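You operate a simulated robot arm through the tools that you are given. There is no shell and no other tool.

You are at the controls of a simulated robot arm. One attempt, no reset.

## Task
Put things in order on the top of the joining bench. At the end: the brown peg from the top of the joining bench stands where the grey bobbin stood; the white peg from the top of the joining bench stands where the yellow peg stood; the yellow peg from the top of the joining bench stands where the brown peg stood; the grey bobbin is in the small black tray; whatever was shut is shut again. Leave all else as you found it, and nothing knocked over.

The check looks at the end state, three seconds after you hand in, the way a careful person would. Anything else that was tipped, shoved, dropped, spilled or broken makes it a failure.

## Robot
A 6-joint arm with a two-finger parallel gripper, fixed in place. Base frame: the origin is at the foot of the arm, x ahead of it, y to its left, z up; the work surface is at about z = 0. Units: m, rad, N and s.
With the tool pointing down near the work surface it reaches from about 0.18 to 0.46 m from the base axis. Its first joint turns from -1.222 to 1.222 rad. Payload 1.9 kg.
Tool frame: the origin (TCP) lies between the finger pads and is the grasp point; the fingertips stand 0.023 m ahead of it; z points along the fingers, y is the line along which they close. Largest opening 0.094 m; finger width 0.038, thickness 0.01; the body of the gripper, 0.054 by 0.096 m, starts 0.039 m behind the TCP.
Orientation is that of the tool frame in the base frame, as [roll, pitch, yaw] about the fixed x, y, z axes, in that order (R = Rz(yaw) Ry(pitch) Rx(roll)). With the fingers straight down and closing along the base's y, the tool's x points along the base's -x, its y along +y and its z along -z.

## Interface
- The arm moves only by the tool step_arm. Its arguments are lists of equal length, an entry for each row: "xyz": the shift along the tool's x, y, z in m, a list of three; "angular": the turn, a rotation vector about the tool's x, y, z in rad, a list of three. In form: {"xyz": [[tx, ty, tz], ...], "angular": [[ax, ay, az], ...]}. A call has 1 to 20 rows; each row is the pose to reach, as a shift and turn from the pose commanded when the call began, along the tool's axes at that moment. "claw" is the opening, from 0 (shut) to 1 (fully open), set as the call begins (left out, the last holds). Each row takes 0.2 s and may step no farther than 0.05 m and 0.15 rad from the row before; otherwise, or with a gripper value out of range, the whole call is refused. Where a pose cannot be reached the arm comes as near as it can. A force on the tool above 40 N (or 10 N above the force at the start of the call, whichever is more), or a blocked arm, ends the call early, and 0.2 s more pass. Each finger travels about 0.108 m/s and halts on what it meets, pressing with about 28 N; the grip force reading is that of the motor and also rises with nothing between the fingers. The clock runs only during rows and for 0.2 s after the last one: add rows that repeat a pose to give the fingers time. It gives the time, the measured TCP pose, the force on the tool (base axes), the opening and the grip force at its end, in the units of the frame above (readings bear some noise), with the torque about the TCP (base axes, N m) and any sound that the robot's microphone picked up, and new pictures: "show" is both (left out), scene, wrist or none.
- Cameras (640 x 400 px; columns grow to the right, rows downward): "scene" is fixed at [0.0487, 0.3045, 0.4295]; the picture's right is [-0.84, -0.54, 0.00], its down [-0.27, 0.42, -0.87] and it looks along [0.47, -0.73, -0.50] (base axes); focal length 333 px, centre (320, 200). "wrist" rides on the gripper at [0.086, 0.016, -0.074] in the tool frame; the picture's right is [-0.18, 0.98, 0.00], its down [-0.58, -0.11, -0.81] and it looks along [-0.79, -0.15, 0.59] (tool axes); focal length 243 px, centre (320, 200). There is no depth. A picture from a camera that has moved, and an enlarged one, comes with that camera's place and axes in the base frame and with its lens.
- enlarge(camera, box): a new picture of the part [left, top, right, bottom] of that camera's present view, enlarged. It takes no simulated time.
- hand_in(): hands the job in; it is judged then, once.

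Places have to be worked out from the pictures, the camera data and where the tool is seen. Open the gripper and draw the arm clear of the work before you hand the job in, unless the task says otherwise.

The tools are called after "Call:" as name(argument=value, ...) on one line, values as JSON. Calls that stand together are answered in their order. step_arm: Moves the arm, as the interface text tells. Its arguments: {"type":"object","properties":{"xyz":{"type":"array"},"angular":{"type":"array"},"claw":{"type":"number"},"show":{"type":"string","enum":["both","scene","wrist","none"]}},"required":["xyz","angular"]} The other tools are called the same way: enlarge (camera, box) takes an enlarged picture of a part of a camera's view; hand_in () hands the job in.

At the start:

```text
t: 0.0
eef_pos: [0.2837, -0.1342, 0.2867]
orientation: [-3.14, 0.001, 3.14]
contact_force: [0.0, 0.5, 0.0]
wrist_torque: [-0.03, 0.0, -0.01]
opening: 0.0941
gripper_force: 0.1
```

scene: 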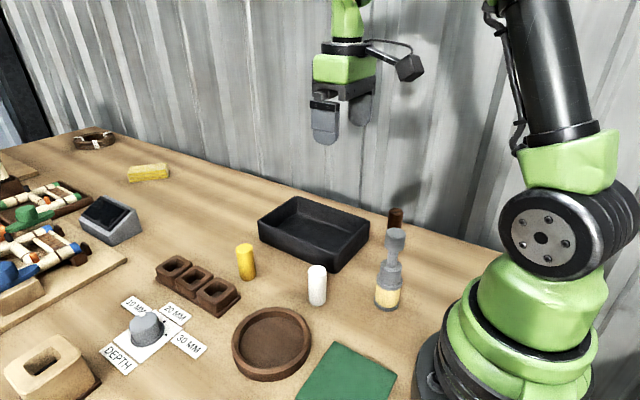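
wrist: 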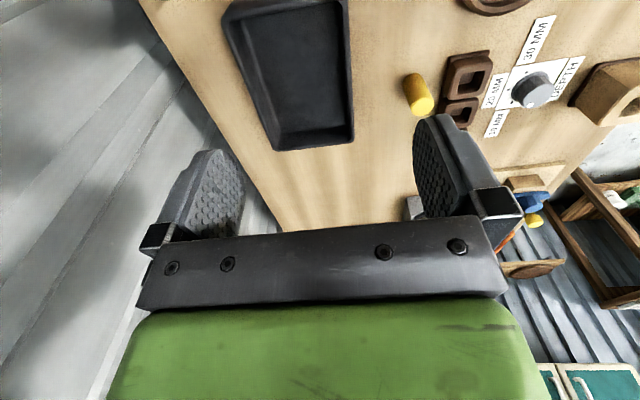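

The scene shows a yellow peg, a white peg, a brown peg (behind a glue bottle/brush?), a black tray, a grey knob-like thing on a depth-label card, and other items. I enlarge the scene parts to identify them before moving.

Call:
enlarge(camera="scene", box=[220, 180, 460, 330])

Call:
enlarge(camera="scene", box=[0, 120, 240, 270])

Call:
enlarge(camera="scene", box=[0, 250, 240, 400])

Call:
enlarge(camera="wrist", box=[380, 0, 640, 160])

Call:
enlarge(camera="wrist", box=[480, 150, 640, 400])

```text
2.67 times, centred on (340, 255) of scene
camera zoom: at [0.0487, 0.3045, 0.4295], right [-0.84, -0.54, 0.0], down [-0.27, 0.42, -0.87], along [0.47, -0.73, -0.5], focal length 887 px, centre (267, 53)
```

zoom: 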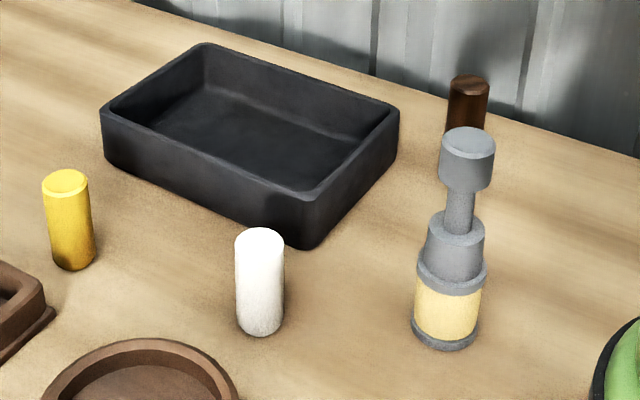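

```text
2.67 times, centred on (120, 195) of scene
camera zoom: at [0.0487, 0.3045, 0.4295], right [-0.84, -0.54, 0.0], down [-0.27, 0.42, -0.87], along [0.47, -0.73, -0.5], focal length 887 px, centre (853, 213)
```

zoom: 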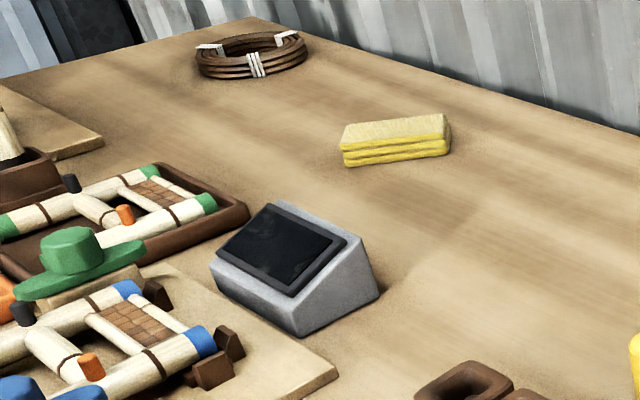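

```text
2.67 times, centred on (120, 325) of scene
camera zoom: at [0.0487, 0.3045, 0.4295], right [-0.84, -0.54, 0.0], down [-0.27, 0.42, -0.87], along [0.47, -0.73, -0.5], focal length 887 px, centre (853, -133)
```

zoom: 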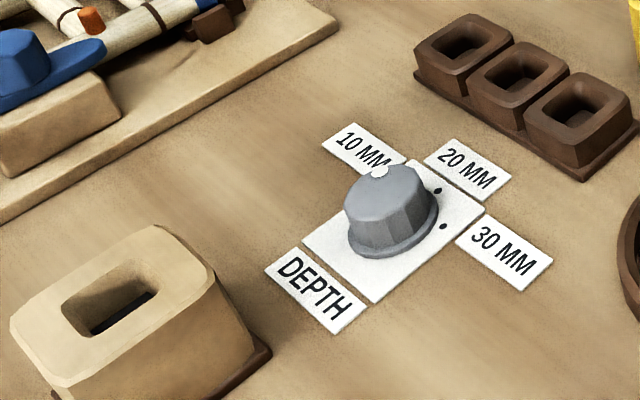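

```text
2.46 times, centred on (510, 80) of wrist
camera zoom: at [0.1977, -0.1162, 0.3609], right [0.19, 0.98, 0.0], down [0.58, -0.11, 0.81], along [0.79, -0.15, -0.59], focal length 597 px, centre (-148, 495)
```

zoom: 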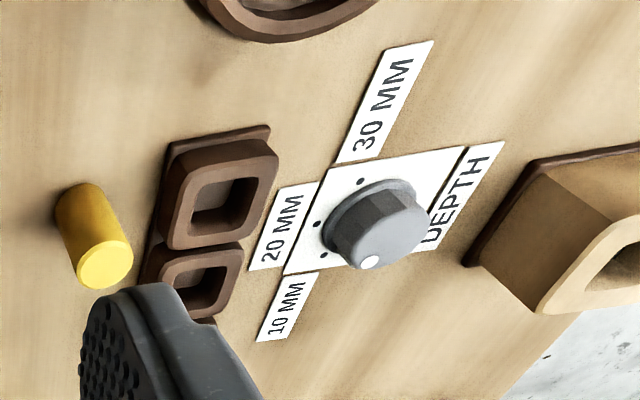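

```text
1.60 times, centred on (560, 275) of wrist
camera zoom: at [0.1977, -0.1162, 0.3609], right [0.19, 0.98, 0.0], down [0.58, -0.11, 0.81], along [0.79, -0.15, -0.59], focal length 388 px, centre (-64, 80)
```

zoom: 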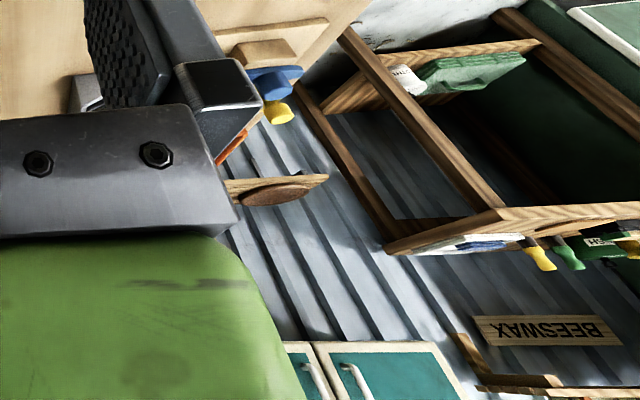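

I zoom in closer on the grey item near (390,270) in the scene, as it may be the bobbin or a bottle, and on the black tray and remaining parts of the wrist view.

Call:
enlarge(camera="scene", box=[350, 200, 430, 320])

Call:
enlarge(camera="scene", box=[0, 100, 140, 300])

Call:
enlarge(camera="wrist", box=[380, 170, 640, 400])

Call:
enlarge(camera="scene", box=[220, 280, 420, 400])

```text
3.33 times, centred on (390, 260) of scene
camera zoom: at [0.0487, 0.3045, 0.4295], right [-0.84, -0.54, 0.0], down [-0.27, 0.42, -0.87], along [0.47, -0.73, -0.5], focal length 1109 px, centre (87, 0)
```

zoom: 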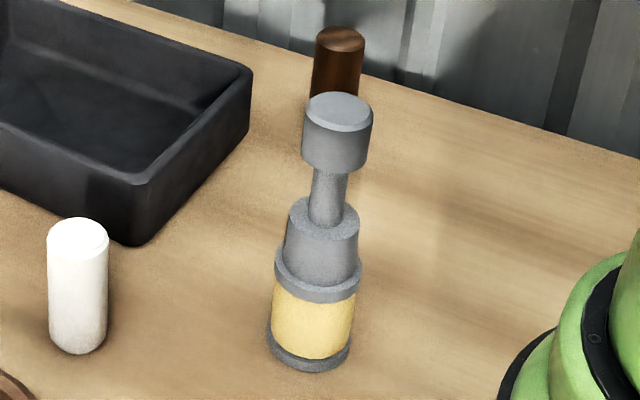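

```text
2.00 times, centred on (70, 200) of scene
camera zoom: at [0.0487, 0.3045, 0.4295], right [-0.84, -0.54, 0.0], down [-0.27, 0.42, -0.87], along [0.47, -0.73, -0.5], focal length 665 px, centre (820, 200)
```

zoom: 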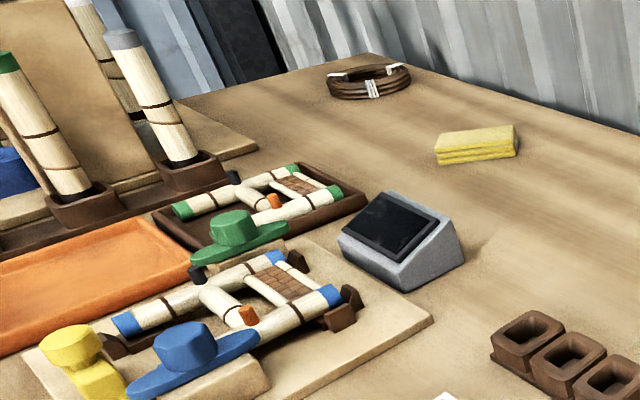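

```text
1.74 times, centred on (510, 285) of wrist
camera zoom: at [0.1977, -0.1162, 0.3609], right [0.19, 0.98, 0.0], down [0.58, -0.11, 0.81], along [0.79, -0.15, -0.59], focal length 422 px, centre (-10, 52)
```

zoom: 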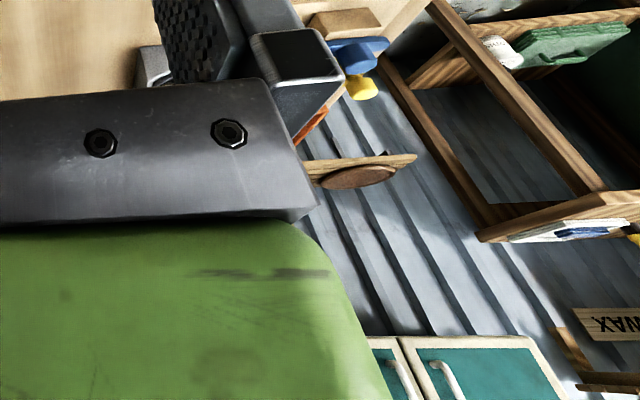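

```text
3.20 times, centred on (320, 340) of scene
camera zoom: at [0.0487, 0.3045, 0.4295], right [-0.84, -0.54, 0.0], down [-0.27, 0.42, -0.87], along [0.47, -0.73, -0.5], focal length 1065 px, centre (320, -248)
```

zoom: 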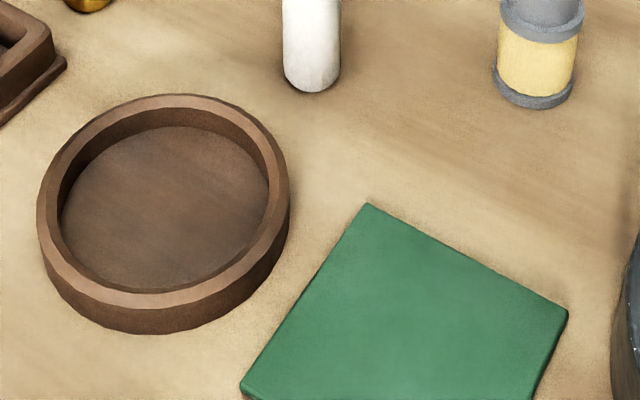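

The grey item at about (0.17, -0.09) might be a stack or a single bobbin; one view cannot tell. I swing the arm to the left and turn the tool by 90° so the wrist camera looks back across the bench at it, staying above everything.

Call:
step_arm(xyz=[[0.003, 0.021, 0.007], [0.006, 0.042, 0.014], [0.009, 0.063, 0.021], [0.012, 0.084, 0.028], [0.015, 0.105, 0.035], [0.018, 0.126, 0.042], [0.021, 0.147, 0.049], [0.024, 0.168, 0.056], [0.027, 0.189, 0.063], [0.03, 0.21, 0.07], [0.034, 0.234, 0.077], [0.034, 0.234, 0.077]], angular=[[0, 0, 0.142], [0, 0, 0.285], [0, 0, 0.428], [0, 0, 0.571], [0, 0, 0.714], [0, 0, 0.857], [0, 0, 1.0], [0, 0, 1.142], [0, 0, 1.285], [0, 0, 1.428], [0, 0, 1.57], [0, 0, 1.57]], claw=1)

```text
t: 2.6
eef_pos: [0.2509, 0.1023, 0.2106]
orientation: [3.139, 0.002, 1.57]
contact_force: [0.1, -1.1, -0.2]
wrist_torque: [0.04, -0.01, -0.01]
opening: 0.094
gripper_force: 0.2
camera wrist: at [0.2672, 0.1886, 0.2849], right [0.98, -0.19, 0.0], down [-0.11, -0.58, 0.81], along [-0.15, -0.79, -0.59], focal length 243 px, centre (320, 200)
```

scene: 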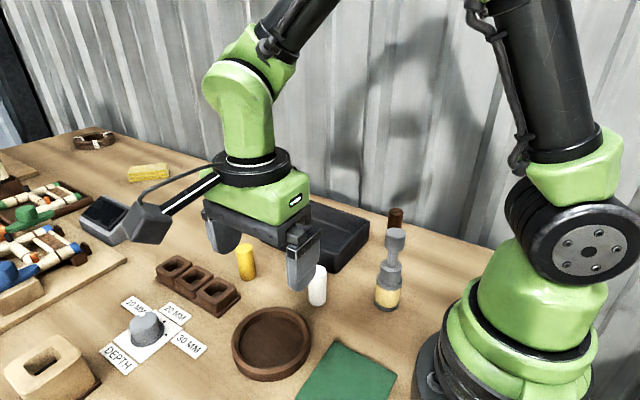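
wrist: 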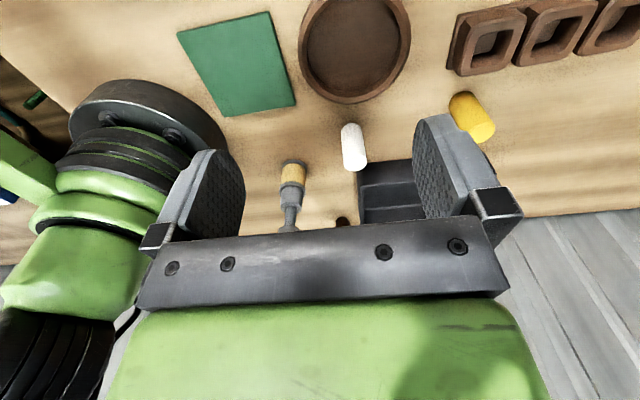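

Now the wrist camera looks toward the grey item between the fingers. I enlarge it.

Call:
enlarge(camera="wrist", box=[240, 130, 380, 240])

Call:
enlarge(camera="wrist", box=[160, 0, 640, 240])

```text
3.64 times, centred on (310, 185) of wrist
camera zoom: at [0.2672, 0.1886, 0.2849], right [0.98, -0.19, 0.0], down [-0.11, -0.58, 0.81], along [-0.15, -0.79, -0.59], focal length 882 px, centre (356, 254)
```

zoom: 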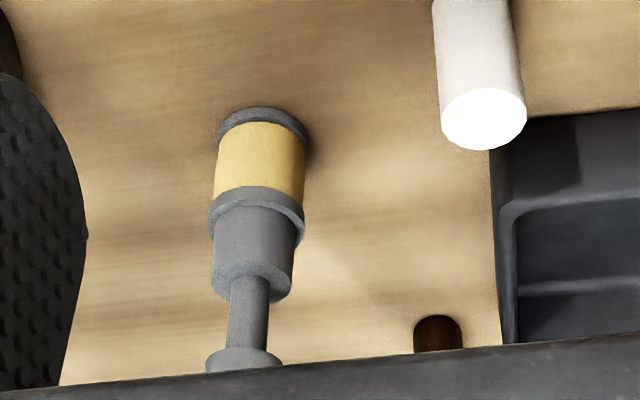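

```text
1.33 times, centred on (400, 120) of wrist
camera zoom: at [0.2672, 0.1886, 0.2849], right [0.98, -0.19, 0.0], down [-0.11, -0.58, 0.81], along [-0.15, -0.79, -0.59], focal length 324 px, centre (213, 307)
```

zoom: 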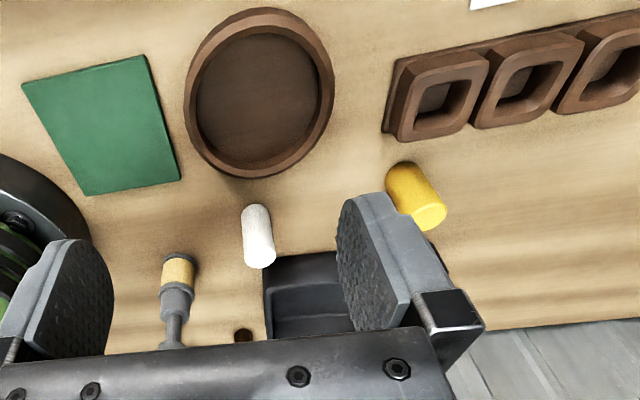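

The grey item looks like a column of several parts; I need a closer look at whether it is one piece. I move about 0.1 m closer at the same height, still above its top (about 0.147).

Call:
step_arm(xyz=[[-0.033, -0.01, 0.0], [-0.066, -0.02, 0.0], [-0.1, -0.03, 0.0], [-0.1, -0.03, 0.0]], angular=[[0, 0, 0], [0, 0, 0], [0, 0, 0], [0, 0, 0]], show="wrist")

Call:
enlarge(camera="wrist", box=[240, 60, 400, 160])

Call:
enlarge(camera="wrist", box=[240, 140, 400, 240])

```text
t: 3.6
eef_pos: [0.2176, 0.0014, 0.2101]
orientation: [3.141, -0.001, 1.57]
contact_force: [-0.5, 1.1, -0.8]
wrist_torque: [-0.01, -0.05, 0.02]
opening: 0.094
gripper_force: 0.1
camera wrist: at [0.2339, 0.0884, 0.2862], right [0.98, -0.18, 0.0], down [-0.11, -0.58, 0.81], along [-0.15, -0.79, -0.59], focal length 243 px, centre (320, 200)
```

wrist: 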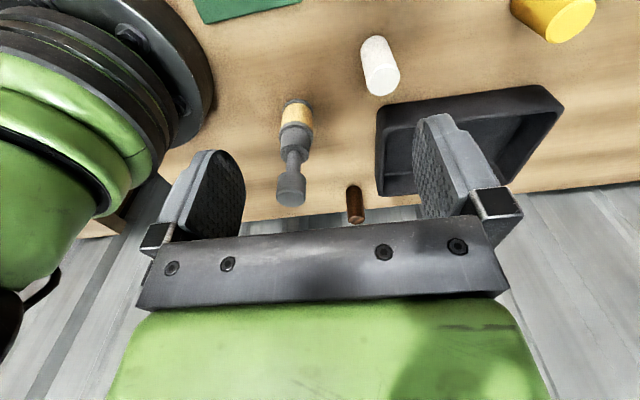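

```text
4.00 times, centred on (320, 110) of wrist
camera zoom: at [0.2339, 0.0884, 0.2862], right [0.98, -0.18, 0.0], down [-0.11, -0.58, 0.81], along [-0.15, -0.79, -0.59], focal length 970 px, centre (320, 560)
```

zoom: 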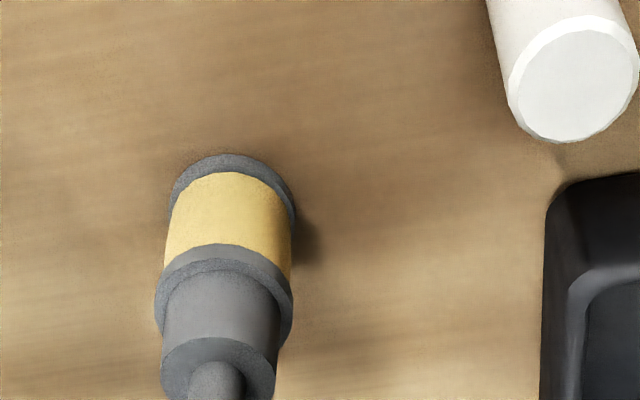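

```text
4.00 times, centred on (320, 190) of wrist
camera zoom: at [0.2339, 0.0884, 0.2862], right [0.98, -0.18, 0.0], down [-0.11, -0.58, 0.81], along [-0.15, -0.79, -0.59], focal length 970 px, centre (320, 240)
```

zoom: 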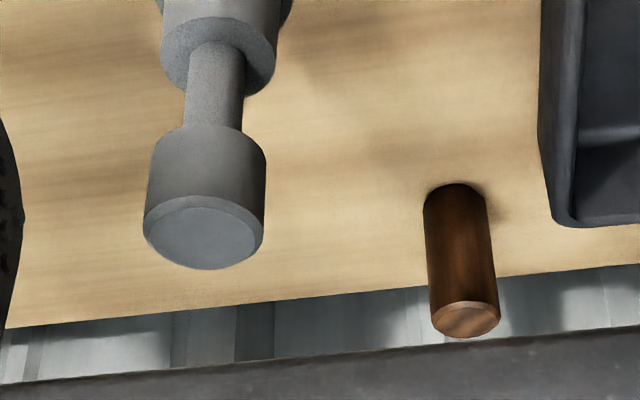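

The cap axis works out at about (0.170, -0.095) with its top near z 0.145 and the pegs about 65 mm high. I move to above the cap, with fingertips still clear of it, to check the alignment in the wrist view.

Call:
step_arm(xyz=[[-0.03, -0.015, 0.0], [-0.06, -0.03, 0.0], [-0.0964, -0.047, 0.0], [-0.0964, -0.047, 0.0]], angular=[[0, 0, 0], [0, 0, 0], [0, 0, 0], [0, 0, 0]], claw=0.7)

Call:
enlarge(camera="wrist", box=[200, 20, 440, 240])

```text
t: 4.6
eef_pos: [0.1711, -0.0948, 0.2096]
orientation: [3.14, 0.001, 1.571]
contact_force: [-0.7, 0.2, -0.1]
wrist_torque: [-0.01, 0.02, 0.02]
opening: 0.0657
gripper_force: 0.1
camera wrist: at [0.1877, -0.0081, 0.283], right [0.98, -0.18, 0.0], down [-0.11, -0.58, 0.81], along [-0.15, -0.79, -0.59], focal length 243 px, centre (320, 200)
```

scene: 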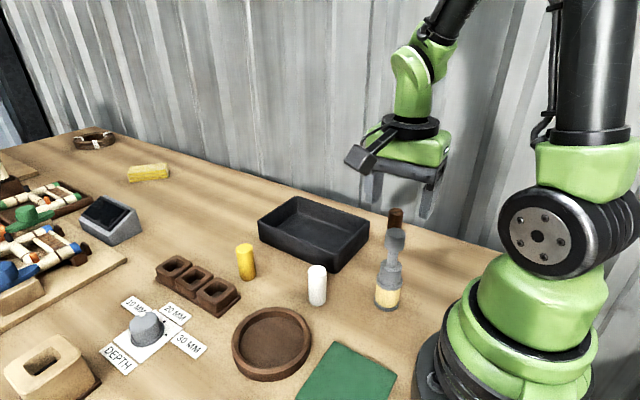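
wrist: 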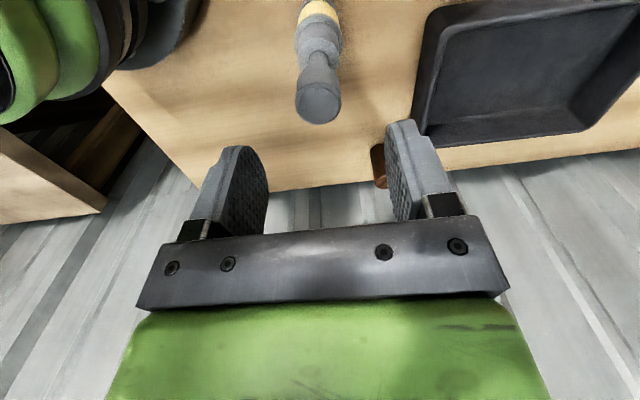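

```text
1.82 times, centred on (320, 130) of wrist
camera zoom: at [0.1877, -0.0081, 0.283], right [0.98, -0.18, 0.0], down [-0.11, -0.58, 0.81], along [-0.15, -0.79, -0.59], focal length 441 px, centre (320, 327)
```

zoom: 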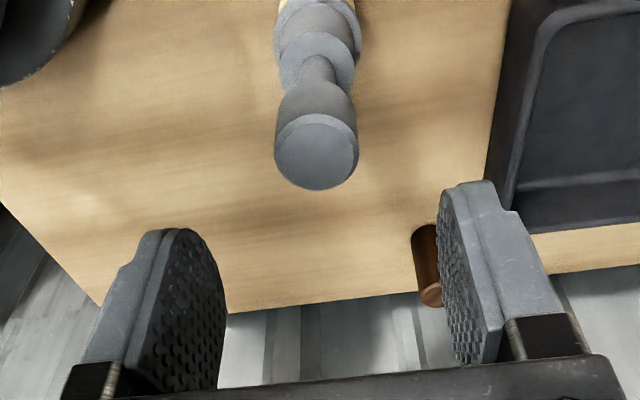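

The cap is centred between the fingers (≈(0.171, -0.094)). I lower to TCP z ≈ 0.130 so the pads lie around the cap, without closing yet.

Call:
step_arm(xyz=[[0, 0, 0.03], [0, 0, 0.055], [0, 0, 0.08], [0, 0, 0.08]], angular=[[0, 0, 0], [0, 0, 0], [0, 0, 0], [0, 0, 0]], claw=0.7)

Call:
enlarge(camera="wrist", box=[200, 20, 440, 240])

Call:
enlarge(camera="scene", box=[340, 180, 480, 320])

```text
t: 5.6
eef_pos: [0.174, -0.0932, 0.1277]
orientation: [3.14, 0.0, 1.571]
contact_force: [0.9, 1.1, 0.2]
wrist_torque: [0.04, 0.0, -0.02]
opening: 0.0658
gripper_force: 0.1
camera wrist: at [0.189, -0.006, 0.203], right [0.98, -0.18, 0.0], down [-0.11, -0.58, 0.81], along [-0.15, -0.79, -0.59], focal length 243 px, centre (320, 200)
```

scene: 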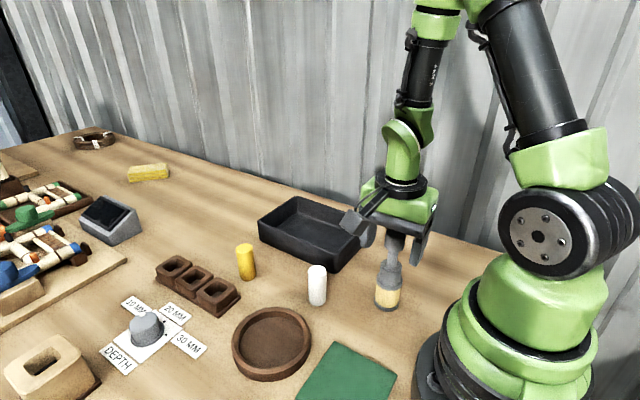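
wrist: 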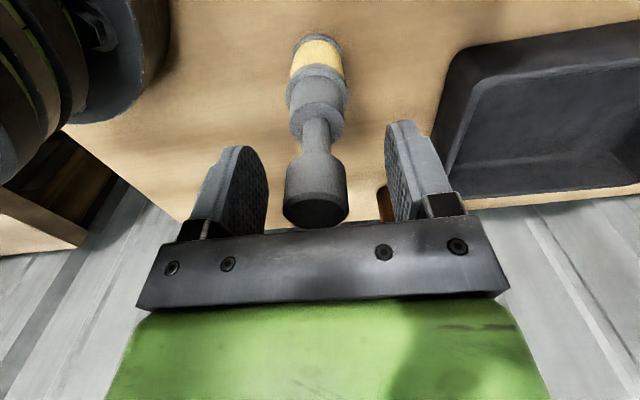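

```text
1.82 times, centred on (320, 130) of wrist
camera zoom: at [0.189, -0.006, 0.203], right [0.98, -0.18, 0.0], down [-0.11, -0.58, 0.81], along [-0.15, -0.79, -0.59], focal length 441 px, centre (320, 327)
```

zoom: 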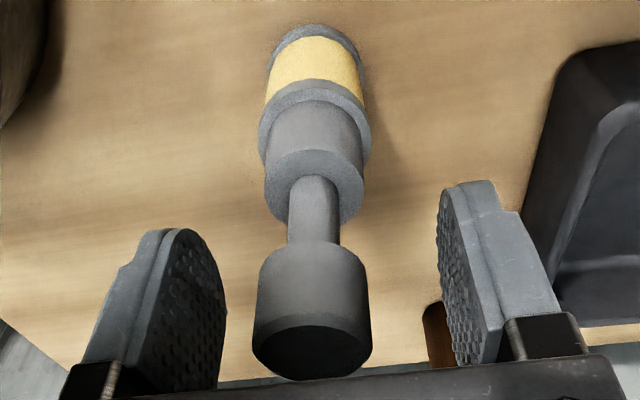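

```text
2.86 times, centred on (410, 250) of scene
camera zoom: at [0.0487, 0.3045, 0.4295], right [-0.84, -0.54, 0.0], down [-0.27, 0.42, -0.87], along [0.47, -0.73, -0.5], focal length 951 px, centre (63, 57)
```

zoom: 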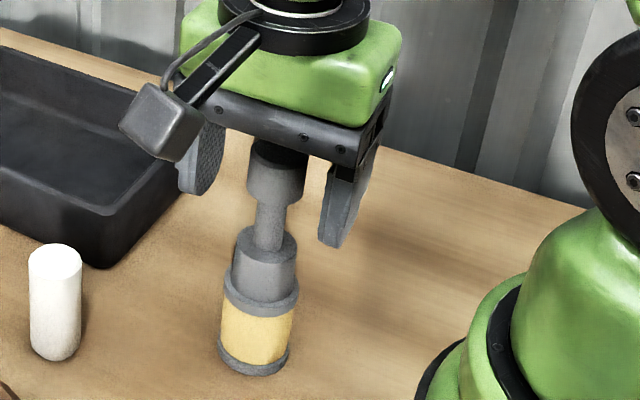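

The cap sits between the pads about 2 mm off-centre. I nudge the tool by that and then close on the cap with the arm otherwise held still.

Call:
step_arm(xyz=[[0, -0.002, 0], [0, -0.002, 0]], angular=[[0, 0, 0], [0, 0, 0]], claw=0.7, show="none")

Call:
step_arm(xyz=[[0, 0, 0], [0, 0, 0], [0, 0, 0]], angular=[[0, 0, 0], [0, 0, 0], [0, 0, 0]], claw=0.0)

Call:
enlarge(camera="wrist", box=[200, 20, 440, 240])

```text
t: 6.2
eef_pos: [0.1708, -0.0936, 0.1285]
orientation: [3.139, 0.0, 1.571]
contact_force: [-0.7, -0.9, 0.1]
wrist_torque: [-0.01, 0.0, -0.02]
opening: 0.0657
gripper_force: 0.0
```

```text
t: 7.0
eef_pos: [0.1714, -0.0927, 0.1281]
orientation: [3.139, -0.001, 1.571]
contact_force: [0.1, 0.0, -0.1]
wrist_torque: [-0.01, 0.03, -0.01]
opening: 0.0288
gripper_force: 27.6
camera wrist: at [0.1873, -0.0066, 0.2032], right [0.98, -0.18, 0.0], down [-0.11, -0.58, 0.81], along [-0.15, -0.79, -0.59], focal length 243 px, centre (320, 200)
```

scene: 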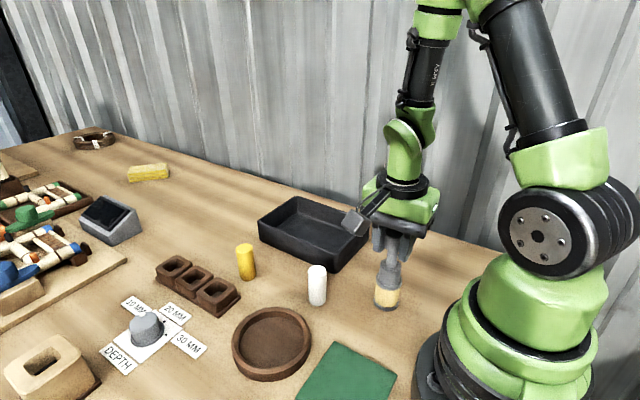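
wrist: 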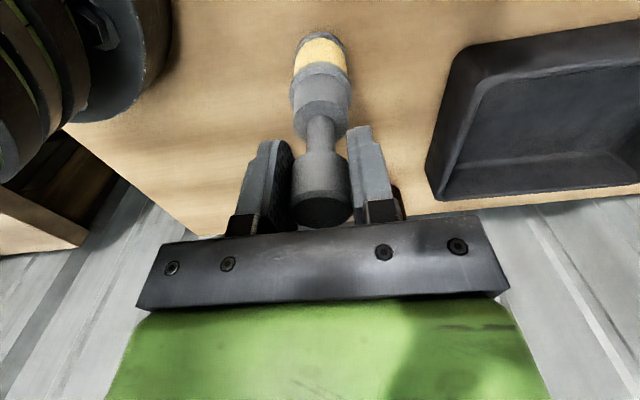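

```text
1.82 times, centred on (320, 130) of wrist
camera zoom: at [0.1873, -0.0066, 0.2032], right [0.98, -0.18, 0.0], down [-0.11, -0.58, 0.81], along [-0.15, -0.79, -0.59], focal length 441 px, centre (320, 327)
```

zoom: 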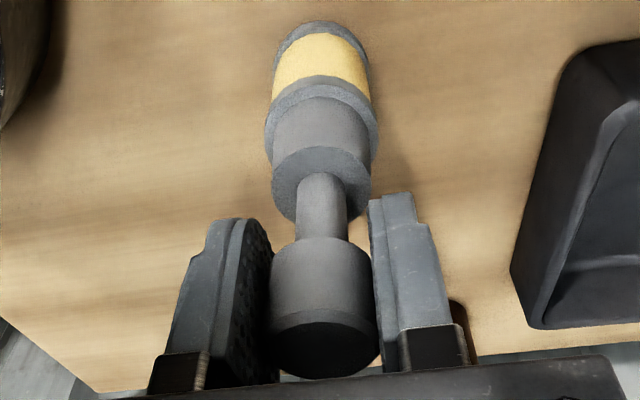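

The cap is gripped at an opening of 0.029. I lift 15 mm slowly to see whether the whole thing comes up or only the upper part.

Call:
step_arm(xyz=[[0, 0, -0.005], [0, 0, -0.01], [0, 0, -0.015], [0, 0, -0.015]], angular=[[0, 0, 0], [0, 0, 0], [0, 0, 0], [0, 0, 0]])

Call:
enlarge(camera="scene", box=[340, 210, 460, 330])

Call:
enlarge(camera="wrist", box=[200, 20, 440, 240])

```text
t: 8.0
eef_pos: [0.1708, -0.093, 0.1443]
orientation: [3.141, 0.0, 1.572]
contact_force: [0.2, 1.0, -1.7]
wrist_torque: [-0.02, -0.01, 0.0]
opening: 0.0288
gripper_force: 28.3
camera wrist: at [0.1868, -0.0067, 0.2188], right [0.98, -0.18, 0.0], down [-0.11, -0.58, 0.81], along [-0.15, -0.79, -0.59], focal length 243 px, centre (320, 200)
```

scene: 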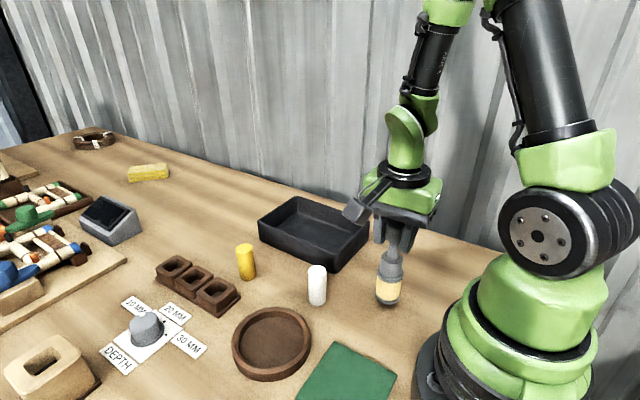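
wrist: 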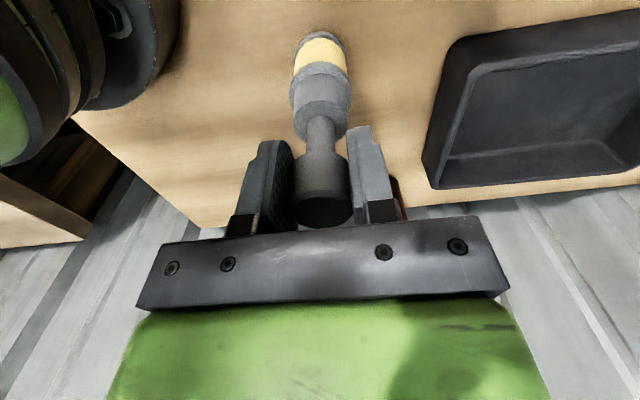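

```text
3.33 times, centred on (400, 270) of scene
camera zoom: at [0.0487, 0.3045, 0.4295], right [-0.84, -0.54, 0.0], down [-0.27, 0.42, -0.87], along [0.47, -0.73, -0.5], focal length 1109 px, centre (53, -33)
```

zoom: 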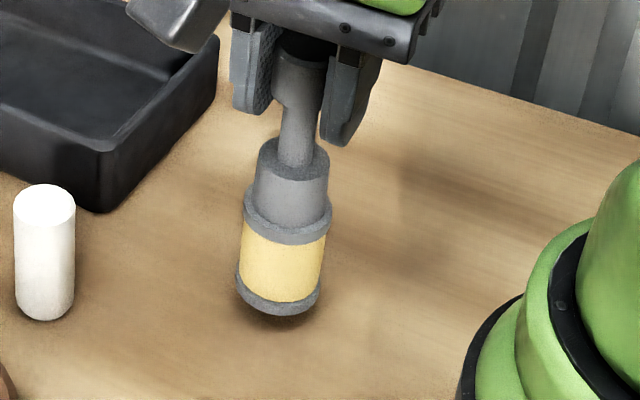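

```text
1.82 times, centred on (320, 130) of wrist
camera zoom: at [0.1868, -0.0067, 0.2188], right [0.98, -0.18, 0.0], down [-0.11, -0.58, 0.81], along [-0.15, -0.79, -0.59], focal length 441 px, centre (320, 327)
```

zoom: 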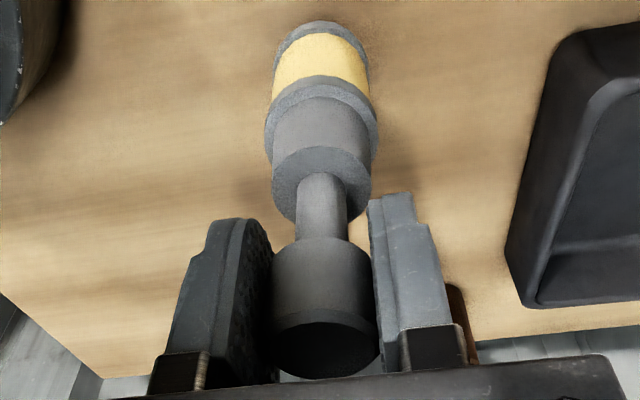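

The whole piece rises, so the grey bobbin with its yellow winding is one object (it stood at about (0.171, -0.094)). I lift it clear of the tray rim and carry it toward the tray centre, about (0.37, -0.177).

Call:
step_arm(xyz=[[0, 0, -0.025], [0, 0, -0.05], [0, 0, -0.07], [-0.014, 0.033, -0.07], [-0.028, 0.066, -0.07], [-0.042, 0.1, -0.07], [-0.056, 0.133, -0.07], [-0.07, 0.166, -0.07], [-0.084, 0.199, -0.07], [-0.084, 0.199, -0.07]], angular=[[0, 0, 0], [0, 0, 0], [0, 0, 0], [0, 0, 0], [0, 0, 0], [0, 0, 0], [0, 0, 0], [0, 0, 0], [0, 0, 0], [0, 0, 0]])

Call:
enlarge(camera="scene", box=[220, 150, 420, 300])

```text
t: 10.2
eef_pos: [0.3712, -0.1765, 0.2159]
orientation: [3.14, 0.001, 1.571]
contact_force: [0.8, 0.8, -1.3]
wrist_torque: [0.01, -0.01, 0.02]
opening: 0.0285
gripper_force: 27.7
camera wrist: at [0.3869, -0.0908, 0.29], right [0.98, -0.18, 0.0], down [-0.11, -0.58, 0.81], along [-0.15, -0.79, -0.59], focal length 243 px, centre (320, 200)
```

scene: 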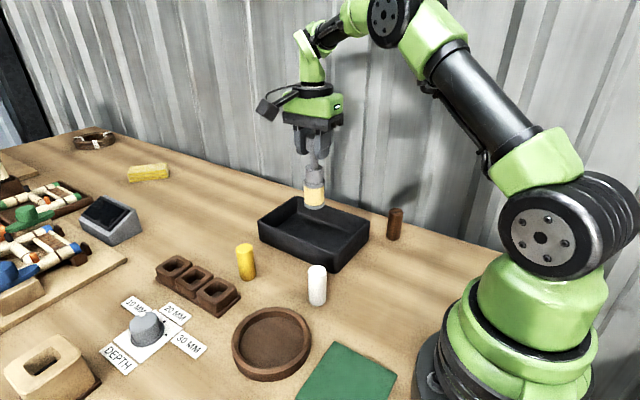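
wrist: 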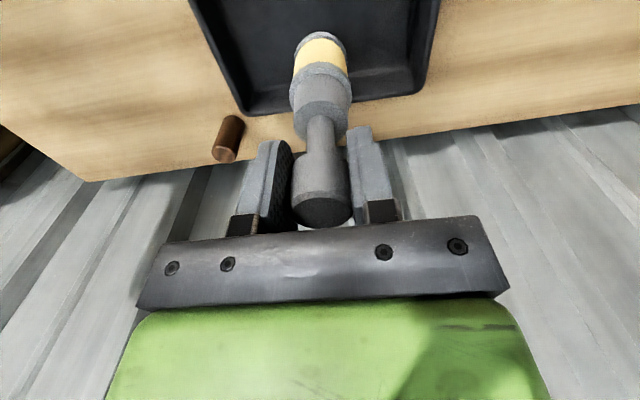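

```text
2.67 times, centred on (320, 225) of scene
camera zoom: at [0.0487, 0.3045, 0.4295], right [-0.84, -0.54, 0.0], down [-0.27, 0.42, -0.87], along [0.47, -0.73, -0.5], focal length 887 px, centre (320, 133)
```

zoom: 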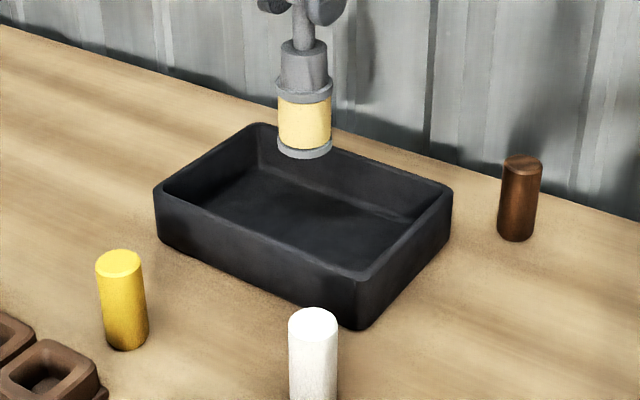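

The bobbin hangs over the tray centre (tray spans about x 0.27–0.47, y -0.247–-0.107), its base at about z 0.088. I lower 68 mm, then go on in small steps until the floor is felt.

Call:
step_arm(xyz=[[0, 0, 0.02], [0, 0, 0.04], [0, 0, 0.058], [0, 0, 0.068], [0, 0, 0.068]], angular=[[0, 0, 0], [0, 0, 0], [0, 0, 0], [0, 0, 0], [0, 0, 0]])

Call:
enlarge(camera="scene", box=[220, 150, 420, 300])

```text
t: 11.4
eef_pos: [0.3713, -0.1813, 0.1458]
orientation: [3.14, 0.0, 1.569]
contact_force: [-0.2, -0.2, -0.7]
wrist_torque: [-0.01, 0.0, 0.0]
opening: 0.029
gripper_force: 28.1
camera wrist: at [0.3878, -0.094, 0.2209], right [0.98, -0.18, 0.0], down [-0.11, -0.58, 0.81], along [-0.15, -0.79, -0.59], focal length 243 px, centre (320, 200)
```

scene: 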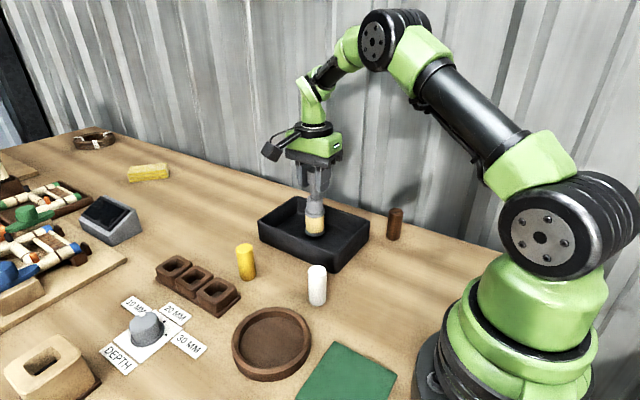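
wrist: 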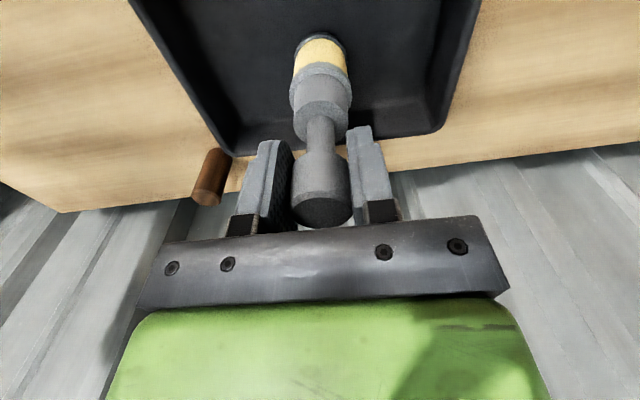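

```text
2.67 times, centred on (320, 225) of scene
camera zoom: at [0.0487, 0.3045, 0.4295], right [-0.84, -0.54, 0.0], down [-0.27, 0.42, -0.87], along [0.47, -0.73, -0.5], focal length 887 px, centre (320, 133)
```

zoom: 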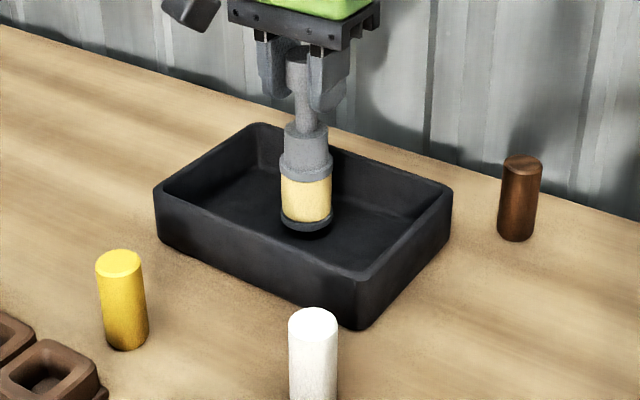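

The base is about 15 mm above the bench level, just over the tray floor. I step down in small increments, checking the force after each short call.

Call:
step_arm(xyz=[[0, 0, 0.002], [0, 0, 0.004], [0, 0, 0.006]], angular=[[0, 0, 0], [0, 0, 0], [0, 0, 0]], show="none")

Call:
step_arm(xyz=[[0, 0, 0.001], [0, 0, 0.002], [0, 0, 0.003]], angular=[[0, 0, 0], [0, 0, 0], [0, 0, 0]], show="scene")

Call:
enlarge(camera="scene", box=[260, 180, 380, 270])

```text
t: 12.2
eef_pos: [0.3701, -0.18, 0.1407]
orientation: [3.138, 0.0, 1.57]
contact_force: [0.3, -0.3, -1.1]
wrist_torque: [-0.02, 0.03, -0.03]
opening: 0.0288
gripper_force: 28.0
```

```text
t: 13.0
eef_pos: [0.3695, -0.1785, 0.1371]
orientation: [3.14, 0.0, 1.568]
contact_force: [-0.6, -0.5, -1.1]
wrist_torque: [0.02, 0.04, 0.02]
opening: 0.029
gripper_force: 28.1
```

scene: 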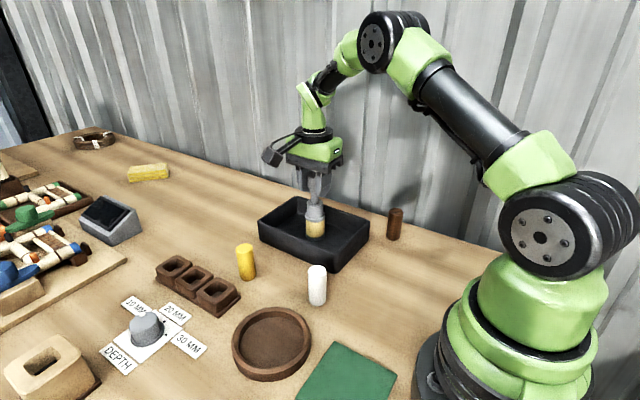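

```text
4.44 times, centred on (320, 225) of scene
camera zoom: at [0.0487, 0.3045, 0.4295], right [-0.84, -0.54, 0.0], down [-0.27, 0.42, -0.87], along [0.47, -0.73, -0.5], focal length 1479 px, centre (320, 89)
```

zoom: 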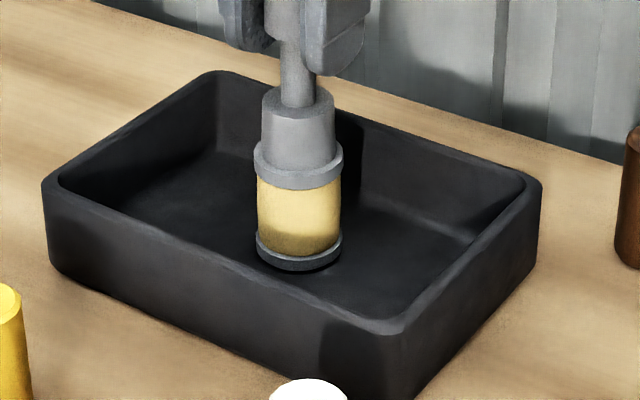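

No contact yet at TCP z 0.137. I continue down 4 mm in 1 mm steps and check the force again.

Call:
step_arm(xyz=[[0, 0, 0.001], [0, 0, 0.002]], angular=[[0, 0, 0], [0, 0, 0]], show="none")

Call:
step_arm(xyz=[[0, 0, 0.001], [0, 0, 0.002]], angular=[[0, 0, 0], [0, 0, 0]], show="none")

```text
t: 13.6
eef_pos: [0.3692, -0.1795, 0.135]
orientation: [3.14, -0.001, 1.569]
contact_force: [-3.1, 3.0, 8.1]
wrist_torque: [0.22, 0.4, -0.02]
opening: 0.0288
gripper_force: 28.0
```

```text
t: 14.2
eef_pos: [0.37, -0.1813, 0.1351]
orientation: [3.135, 0.001, 1.571]
contact_force: [-3.6, 2.7, 26.0]
wrist_torque: [-0.13, 0.36, -0.14]
opening: 0.0288
gripper_force: 27.8
```

The bobbin has met the tray floor (force up to 26 N). I ease up 2.5 mm to relieve the press, then open the fingers.

Call:
step_arm(xyz=[[0, 0, -0.0012], [0, 0, -0.0025]], angular=[[0, 0, 0], [0, 0, 0]], show="none")

Call:
step_arm(xyz=[[0, 0, 0], [0, 0, 0], [0, 0, 0]], angular=[[0, 0, 0], [0, 0, 0], [0, 0, 0]], claw=0.7)

Call:
enlarge(camera="scene", box=[260, 150, 420, 270])

```text
t: 14.8
eef_pos: [0.3695, -0.181, 0.1336]
orientation: [-3.14, -0.002, 1.57]
contact_force: [-0.6, 0.2, -0.9]
wrist_torque: [0.04, 0.0, 0.0]
opening: 0.0284
gripper_force: 28.4
```

```text
t: 15.6
eef_pos: [0.3688, -0.1809, 0.1362]
orientation: [3.14, -0.002, 1.57]
contact_force: [0.0, 0.0, 0.2]
wrist_torque: [0.03, 0.03, 0.0]
opening: 0.0659
gripper_force: 0.1
camera wrist: at [0.3863, -0.0935, 0.2109], right [0.98, -0.18, 0.0], down [-0.11, -0.58, 0.81], along [-0.15, -0.79, -0.59], focal length 243 px, centre (320, 200)
```

scene: 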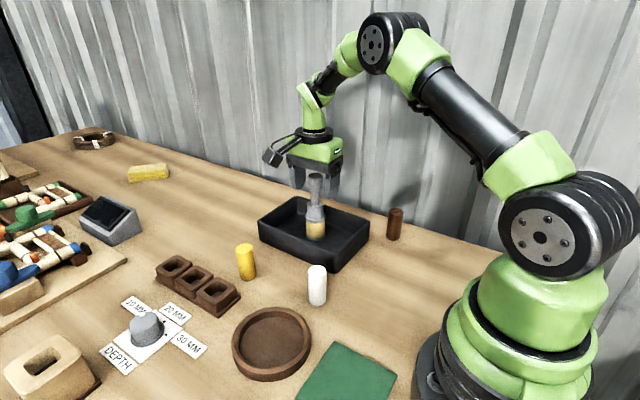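
wrist: 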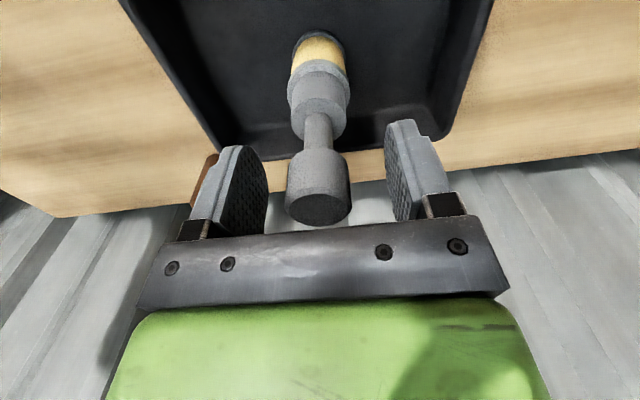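

```text
3.33 times, centred on (340, 210) of scene
camera zoom: at [0.0487, 0.3045, 0.4295], right [-0.84, -0.54, 0.0], down [-0.27, 0.42, -0.87], along [0.47, -0.73, -0.5], focal length 1109 px, centre (253, 167)
```

zoom: 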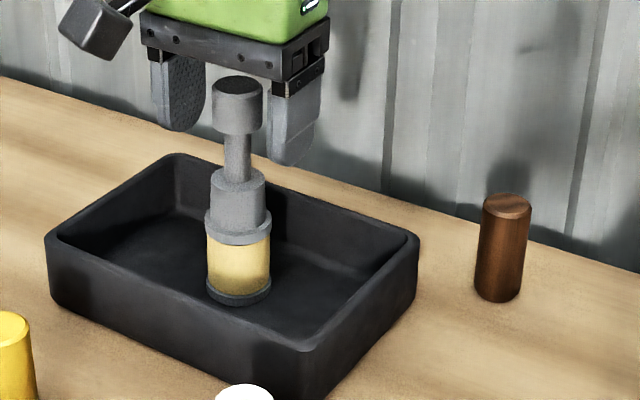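

The bobbin stands upright in the tray on its own. I raise straight up until the fingertips clear its top, then move over to above the brown peg at about (0.232, -0.278).

Call:
step_arm(xyz=[[0, 0, -0.03], [0, 0, -0.06], [0, 0, -0.085], [0, 0, -0.085], [-0.02, -0.03, -0.085], [-0.04, -0.06, -0.085], [-0.06, -0.09, -0.085], [-0.08, -0.115, -0.085], [-0.097, -0.137, -0.085], [-0.097, -0.137, -0.06], [-0.097, -0.137, -0.03], [-0.097, -0.137, -0.01], [-0.097, -0.137, -0.01]], angular=[[0, 0, 0], [0, 0, 0], [0, 0, 0], [0, 0, 0], [0, 0, 0], [0, 0, 0], [0, 0, 0], [0, 0, 0], [0, 0, 0], [0, 0, 0], [0, 0, 0], [0, 0, 0], [0, 0, 0]], claw=0.7)

Call:
enlarge(camera="wrist", box=[200, 20, 440, 240])

Call:
enlarge(camera="scene", box=[240, 130, 460, 290])

```text
t: 18.4
eef_pos: [0.2321, -0.2749, 0.1476]
orientation: [3.138, 0.0, 1.568]
contact_force: [-0.2, -1.1, 0.0]
wrist_torque: [-0.02, -0.01, 0.0]
opening: 0.0657
gripper_force: 0.1
camera wrist: at [0.2478, -0.1886, 0.2214], right [0.98, -0.18, 0.0], down [-0.11, -0.58, 0.81], along [-0.15, -0.79, -0.59], focal length 243 px, centre (320, 200)
```

scene: 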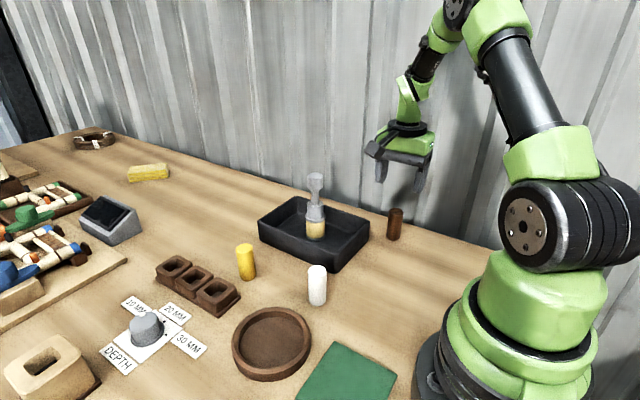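
wrist: 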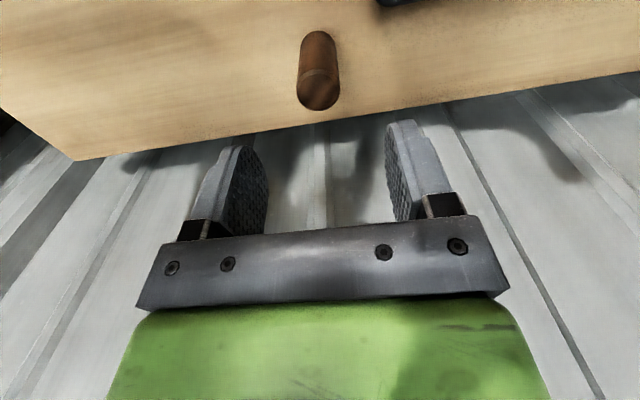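

```text
1.82 times, centred on (320, 130) of wrist
camera zoom: at [0.2478, -0.1886, 0.2214], right [0.98, -0.18, 0.0], down [-0.11, -0.58, 0.81], along [-0.15, -0.79, -0.59], focal length 441 px, centre (320, 327)
```

zoom: 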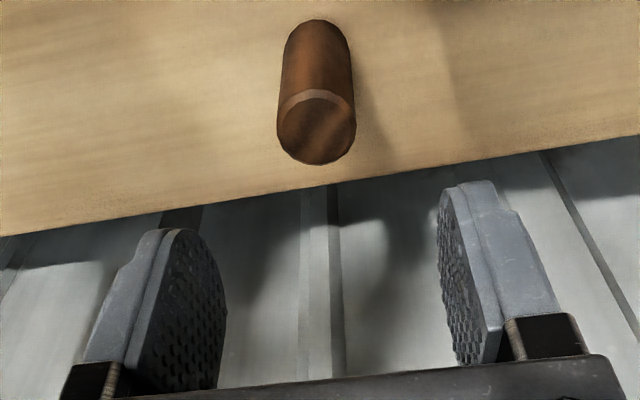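

```text
2.50 times, centred on (350, 210) of scene
camera zoom: at [0.0487, 0.3045, 0.4295], right [-0.84, -0.54, 0.0], down [-0.27, 0.42, -0.87], along [0.47, -0.73, -0.5], focal length 832 px, centre (245, 175)
```

zoom: 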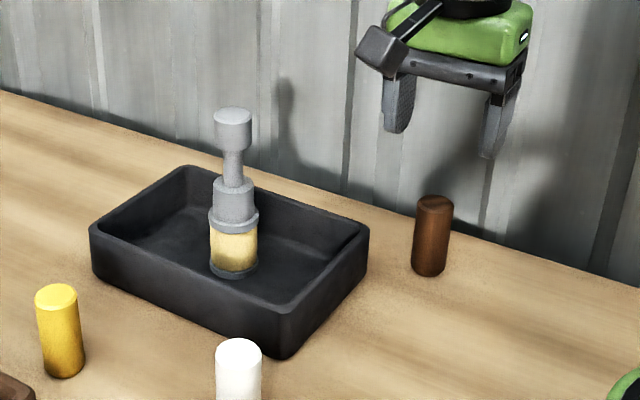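

The brown peg's centre comes out at about (0.231, -0.2765), almost under the TCP. I lower with a narrower opening to TCP z ≈ 0.042, keeping clear of the tray corner.

Call:
step_arm(xyz=[[-0.0015, -0.001, 0.02], [-0.0015, -0.001, 0.045], [-0.0015, -0.001, 0.07], [-0.0015, -0.001, 0.09], [-0.0015, -0.001, 0.105], [-0.0015, -0.001, 0.105]], angular=[[0, 0, 0], [0, 0, 0], [0, 0, 0], [0, 0, 0], [0, 0, 0], [0, 0, 0]], claw=0.6)

Call:
enlarge(camera="wrist", box=[200, 20, 440, 240])

Call:
enlarge(camera="scene", box=[300, 150, 460, 270])

```text
t: 19.8
eef_pos: [0.2331, -0.2778, 0.0414]
orientation: [3.139, 0.001, 1.57]
contact_force: [-0.4, -0.3, -1.0]
wrist_torque: [0.01, -0.04, 0.02]
opening: 0.0564
gripper_force: 0.0
camera wrist: at [0.249, -0.1909, 0.1158], right [0.98, -0.18, 0.0], down [-0.11, -0.58, 0.81], along [-0.15, -0.79, -0.59], focal length 243 px, centre (320, 200)
```

scene: 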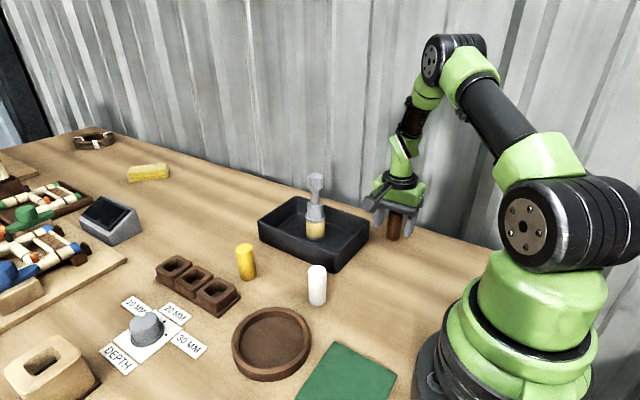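
wrist: 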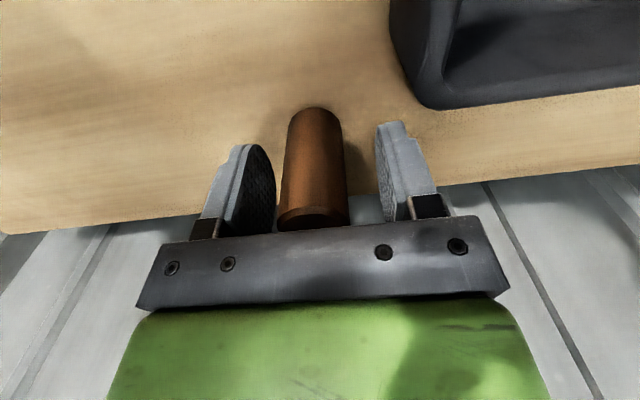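

```text
1.82 times, centred on (320, 130) of wrist
camera zoom: at [0.249, -0.1909, 0.1158], right [0.98, -0.18, 0.0], down [-0.11, -0.58, 0.81], along [-0.15, -0.79, -0.59], focal length 441 px, centre (320, 327)
```

zoom: 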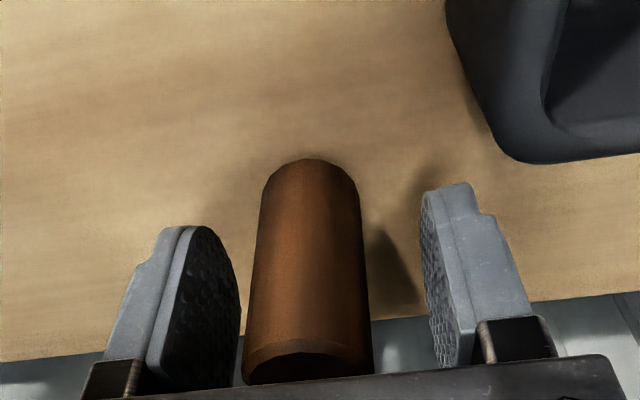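

```text
3.33 times, centred on (380, 210) of scene
camera zoom: at [0.0487, 0.3045, 0.4295], right [-0.84, -0.54, 0.0], down [-0.27, 0.42, -0.87], along [0.47, -0.73, -0.5], focal length 1109 px, centre (120, 167)
```

zoom: 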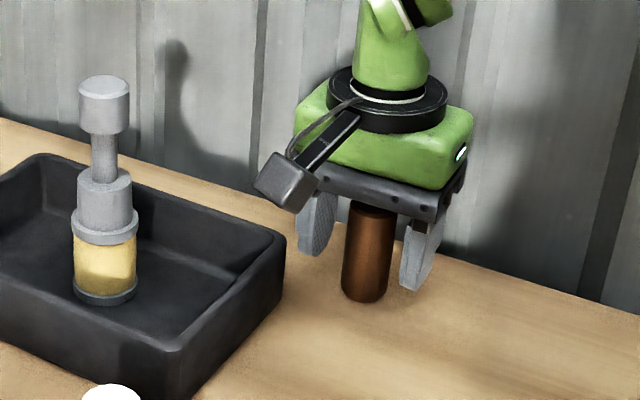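

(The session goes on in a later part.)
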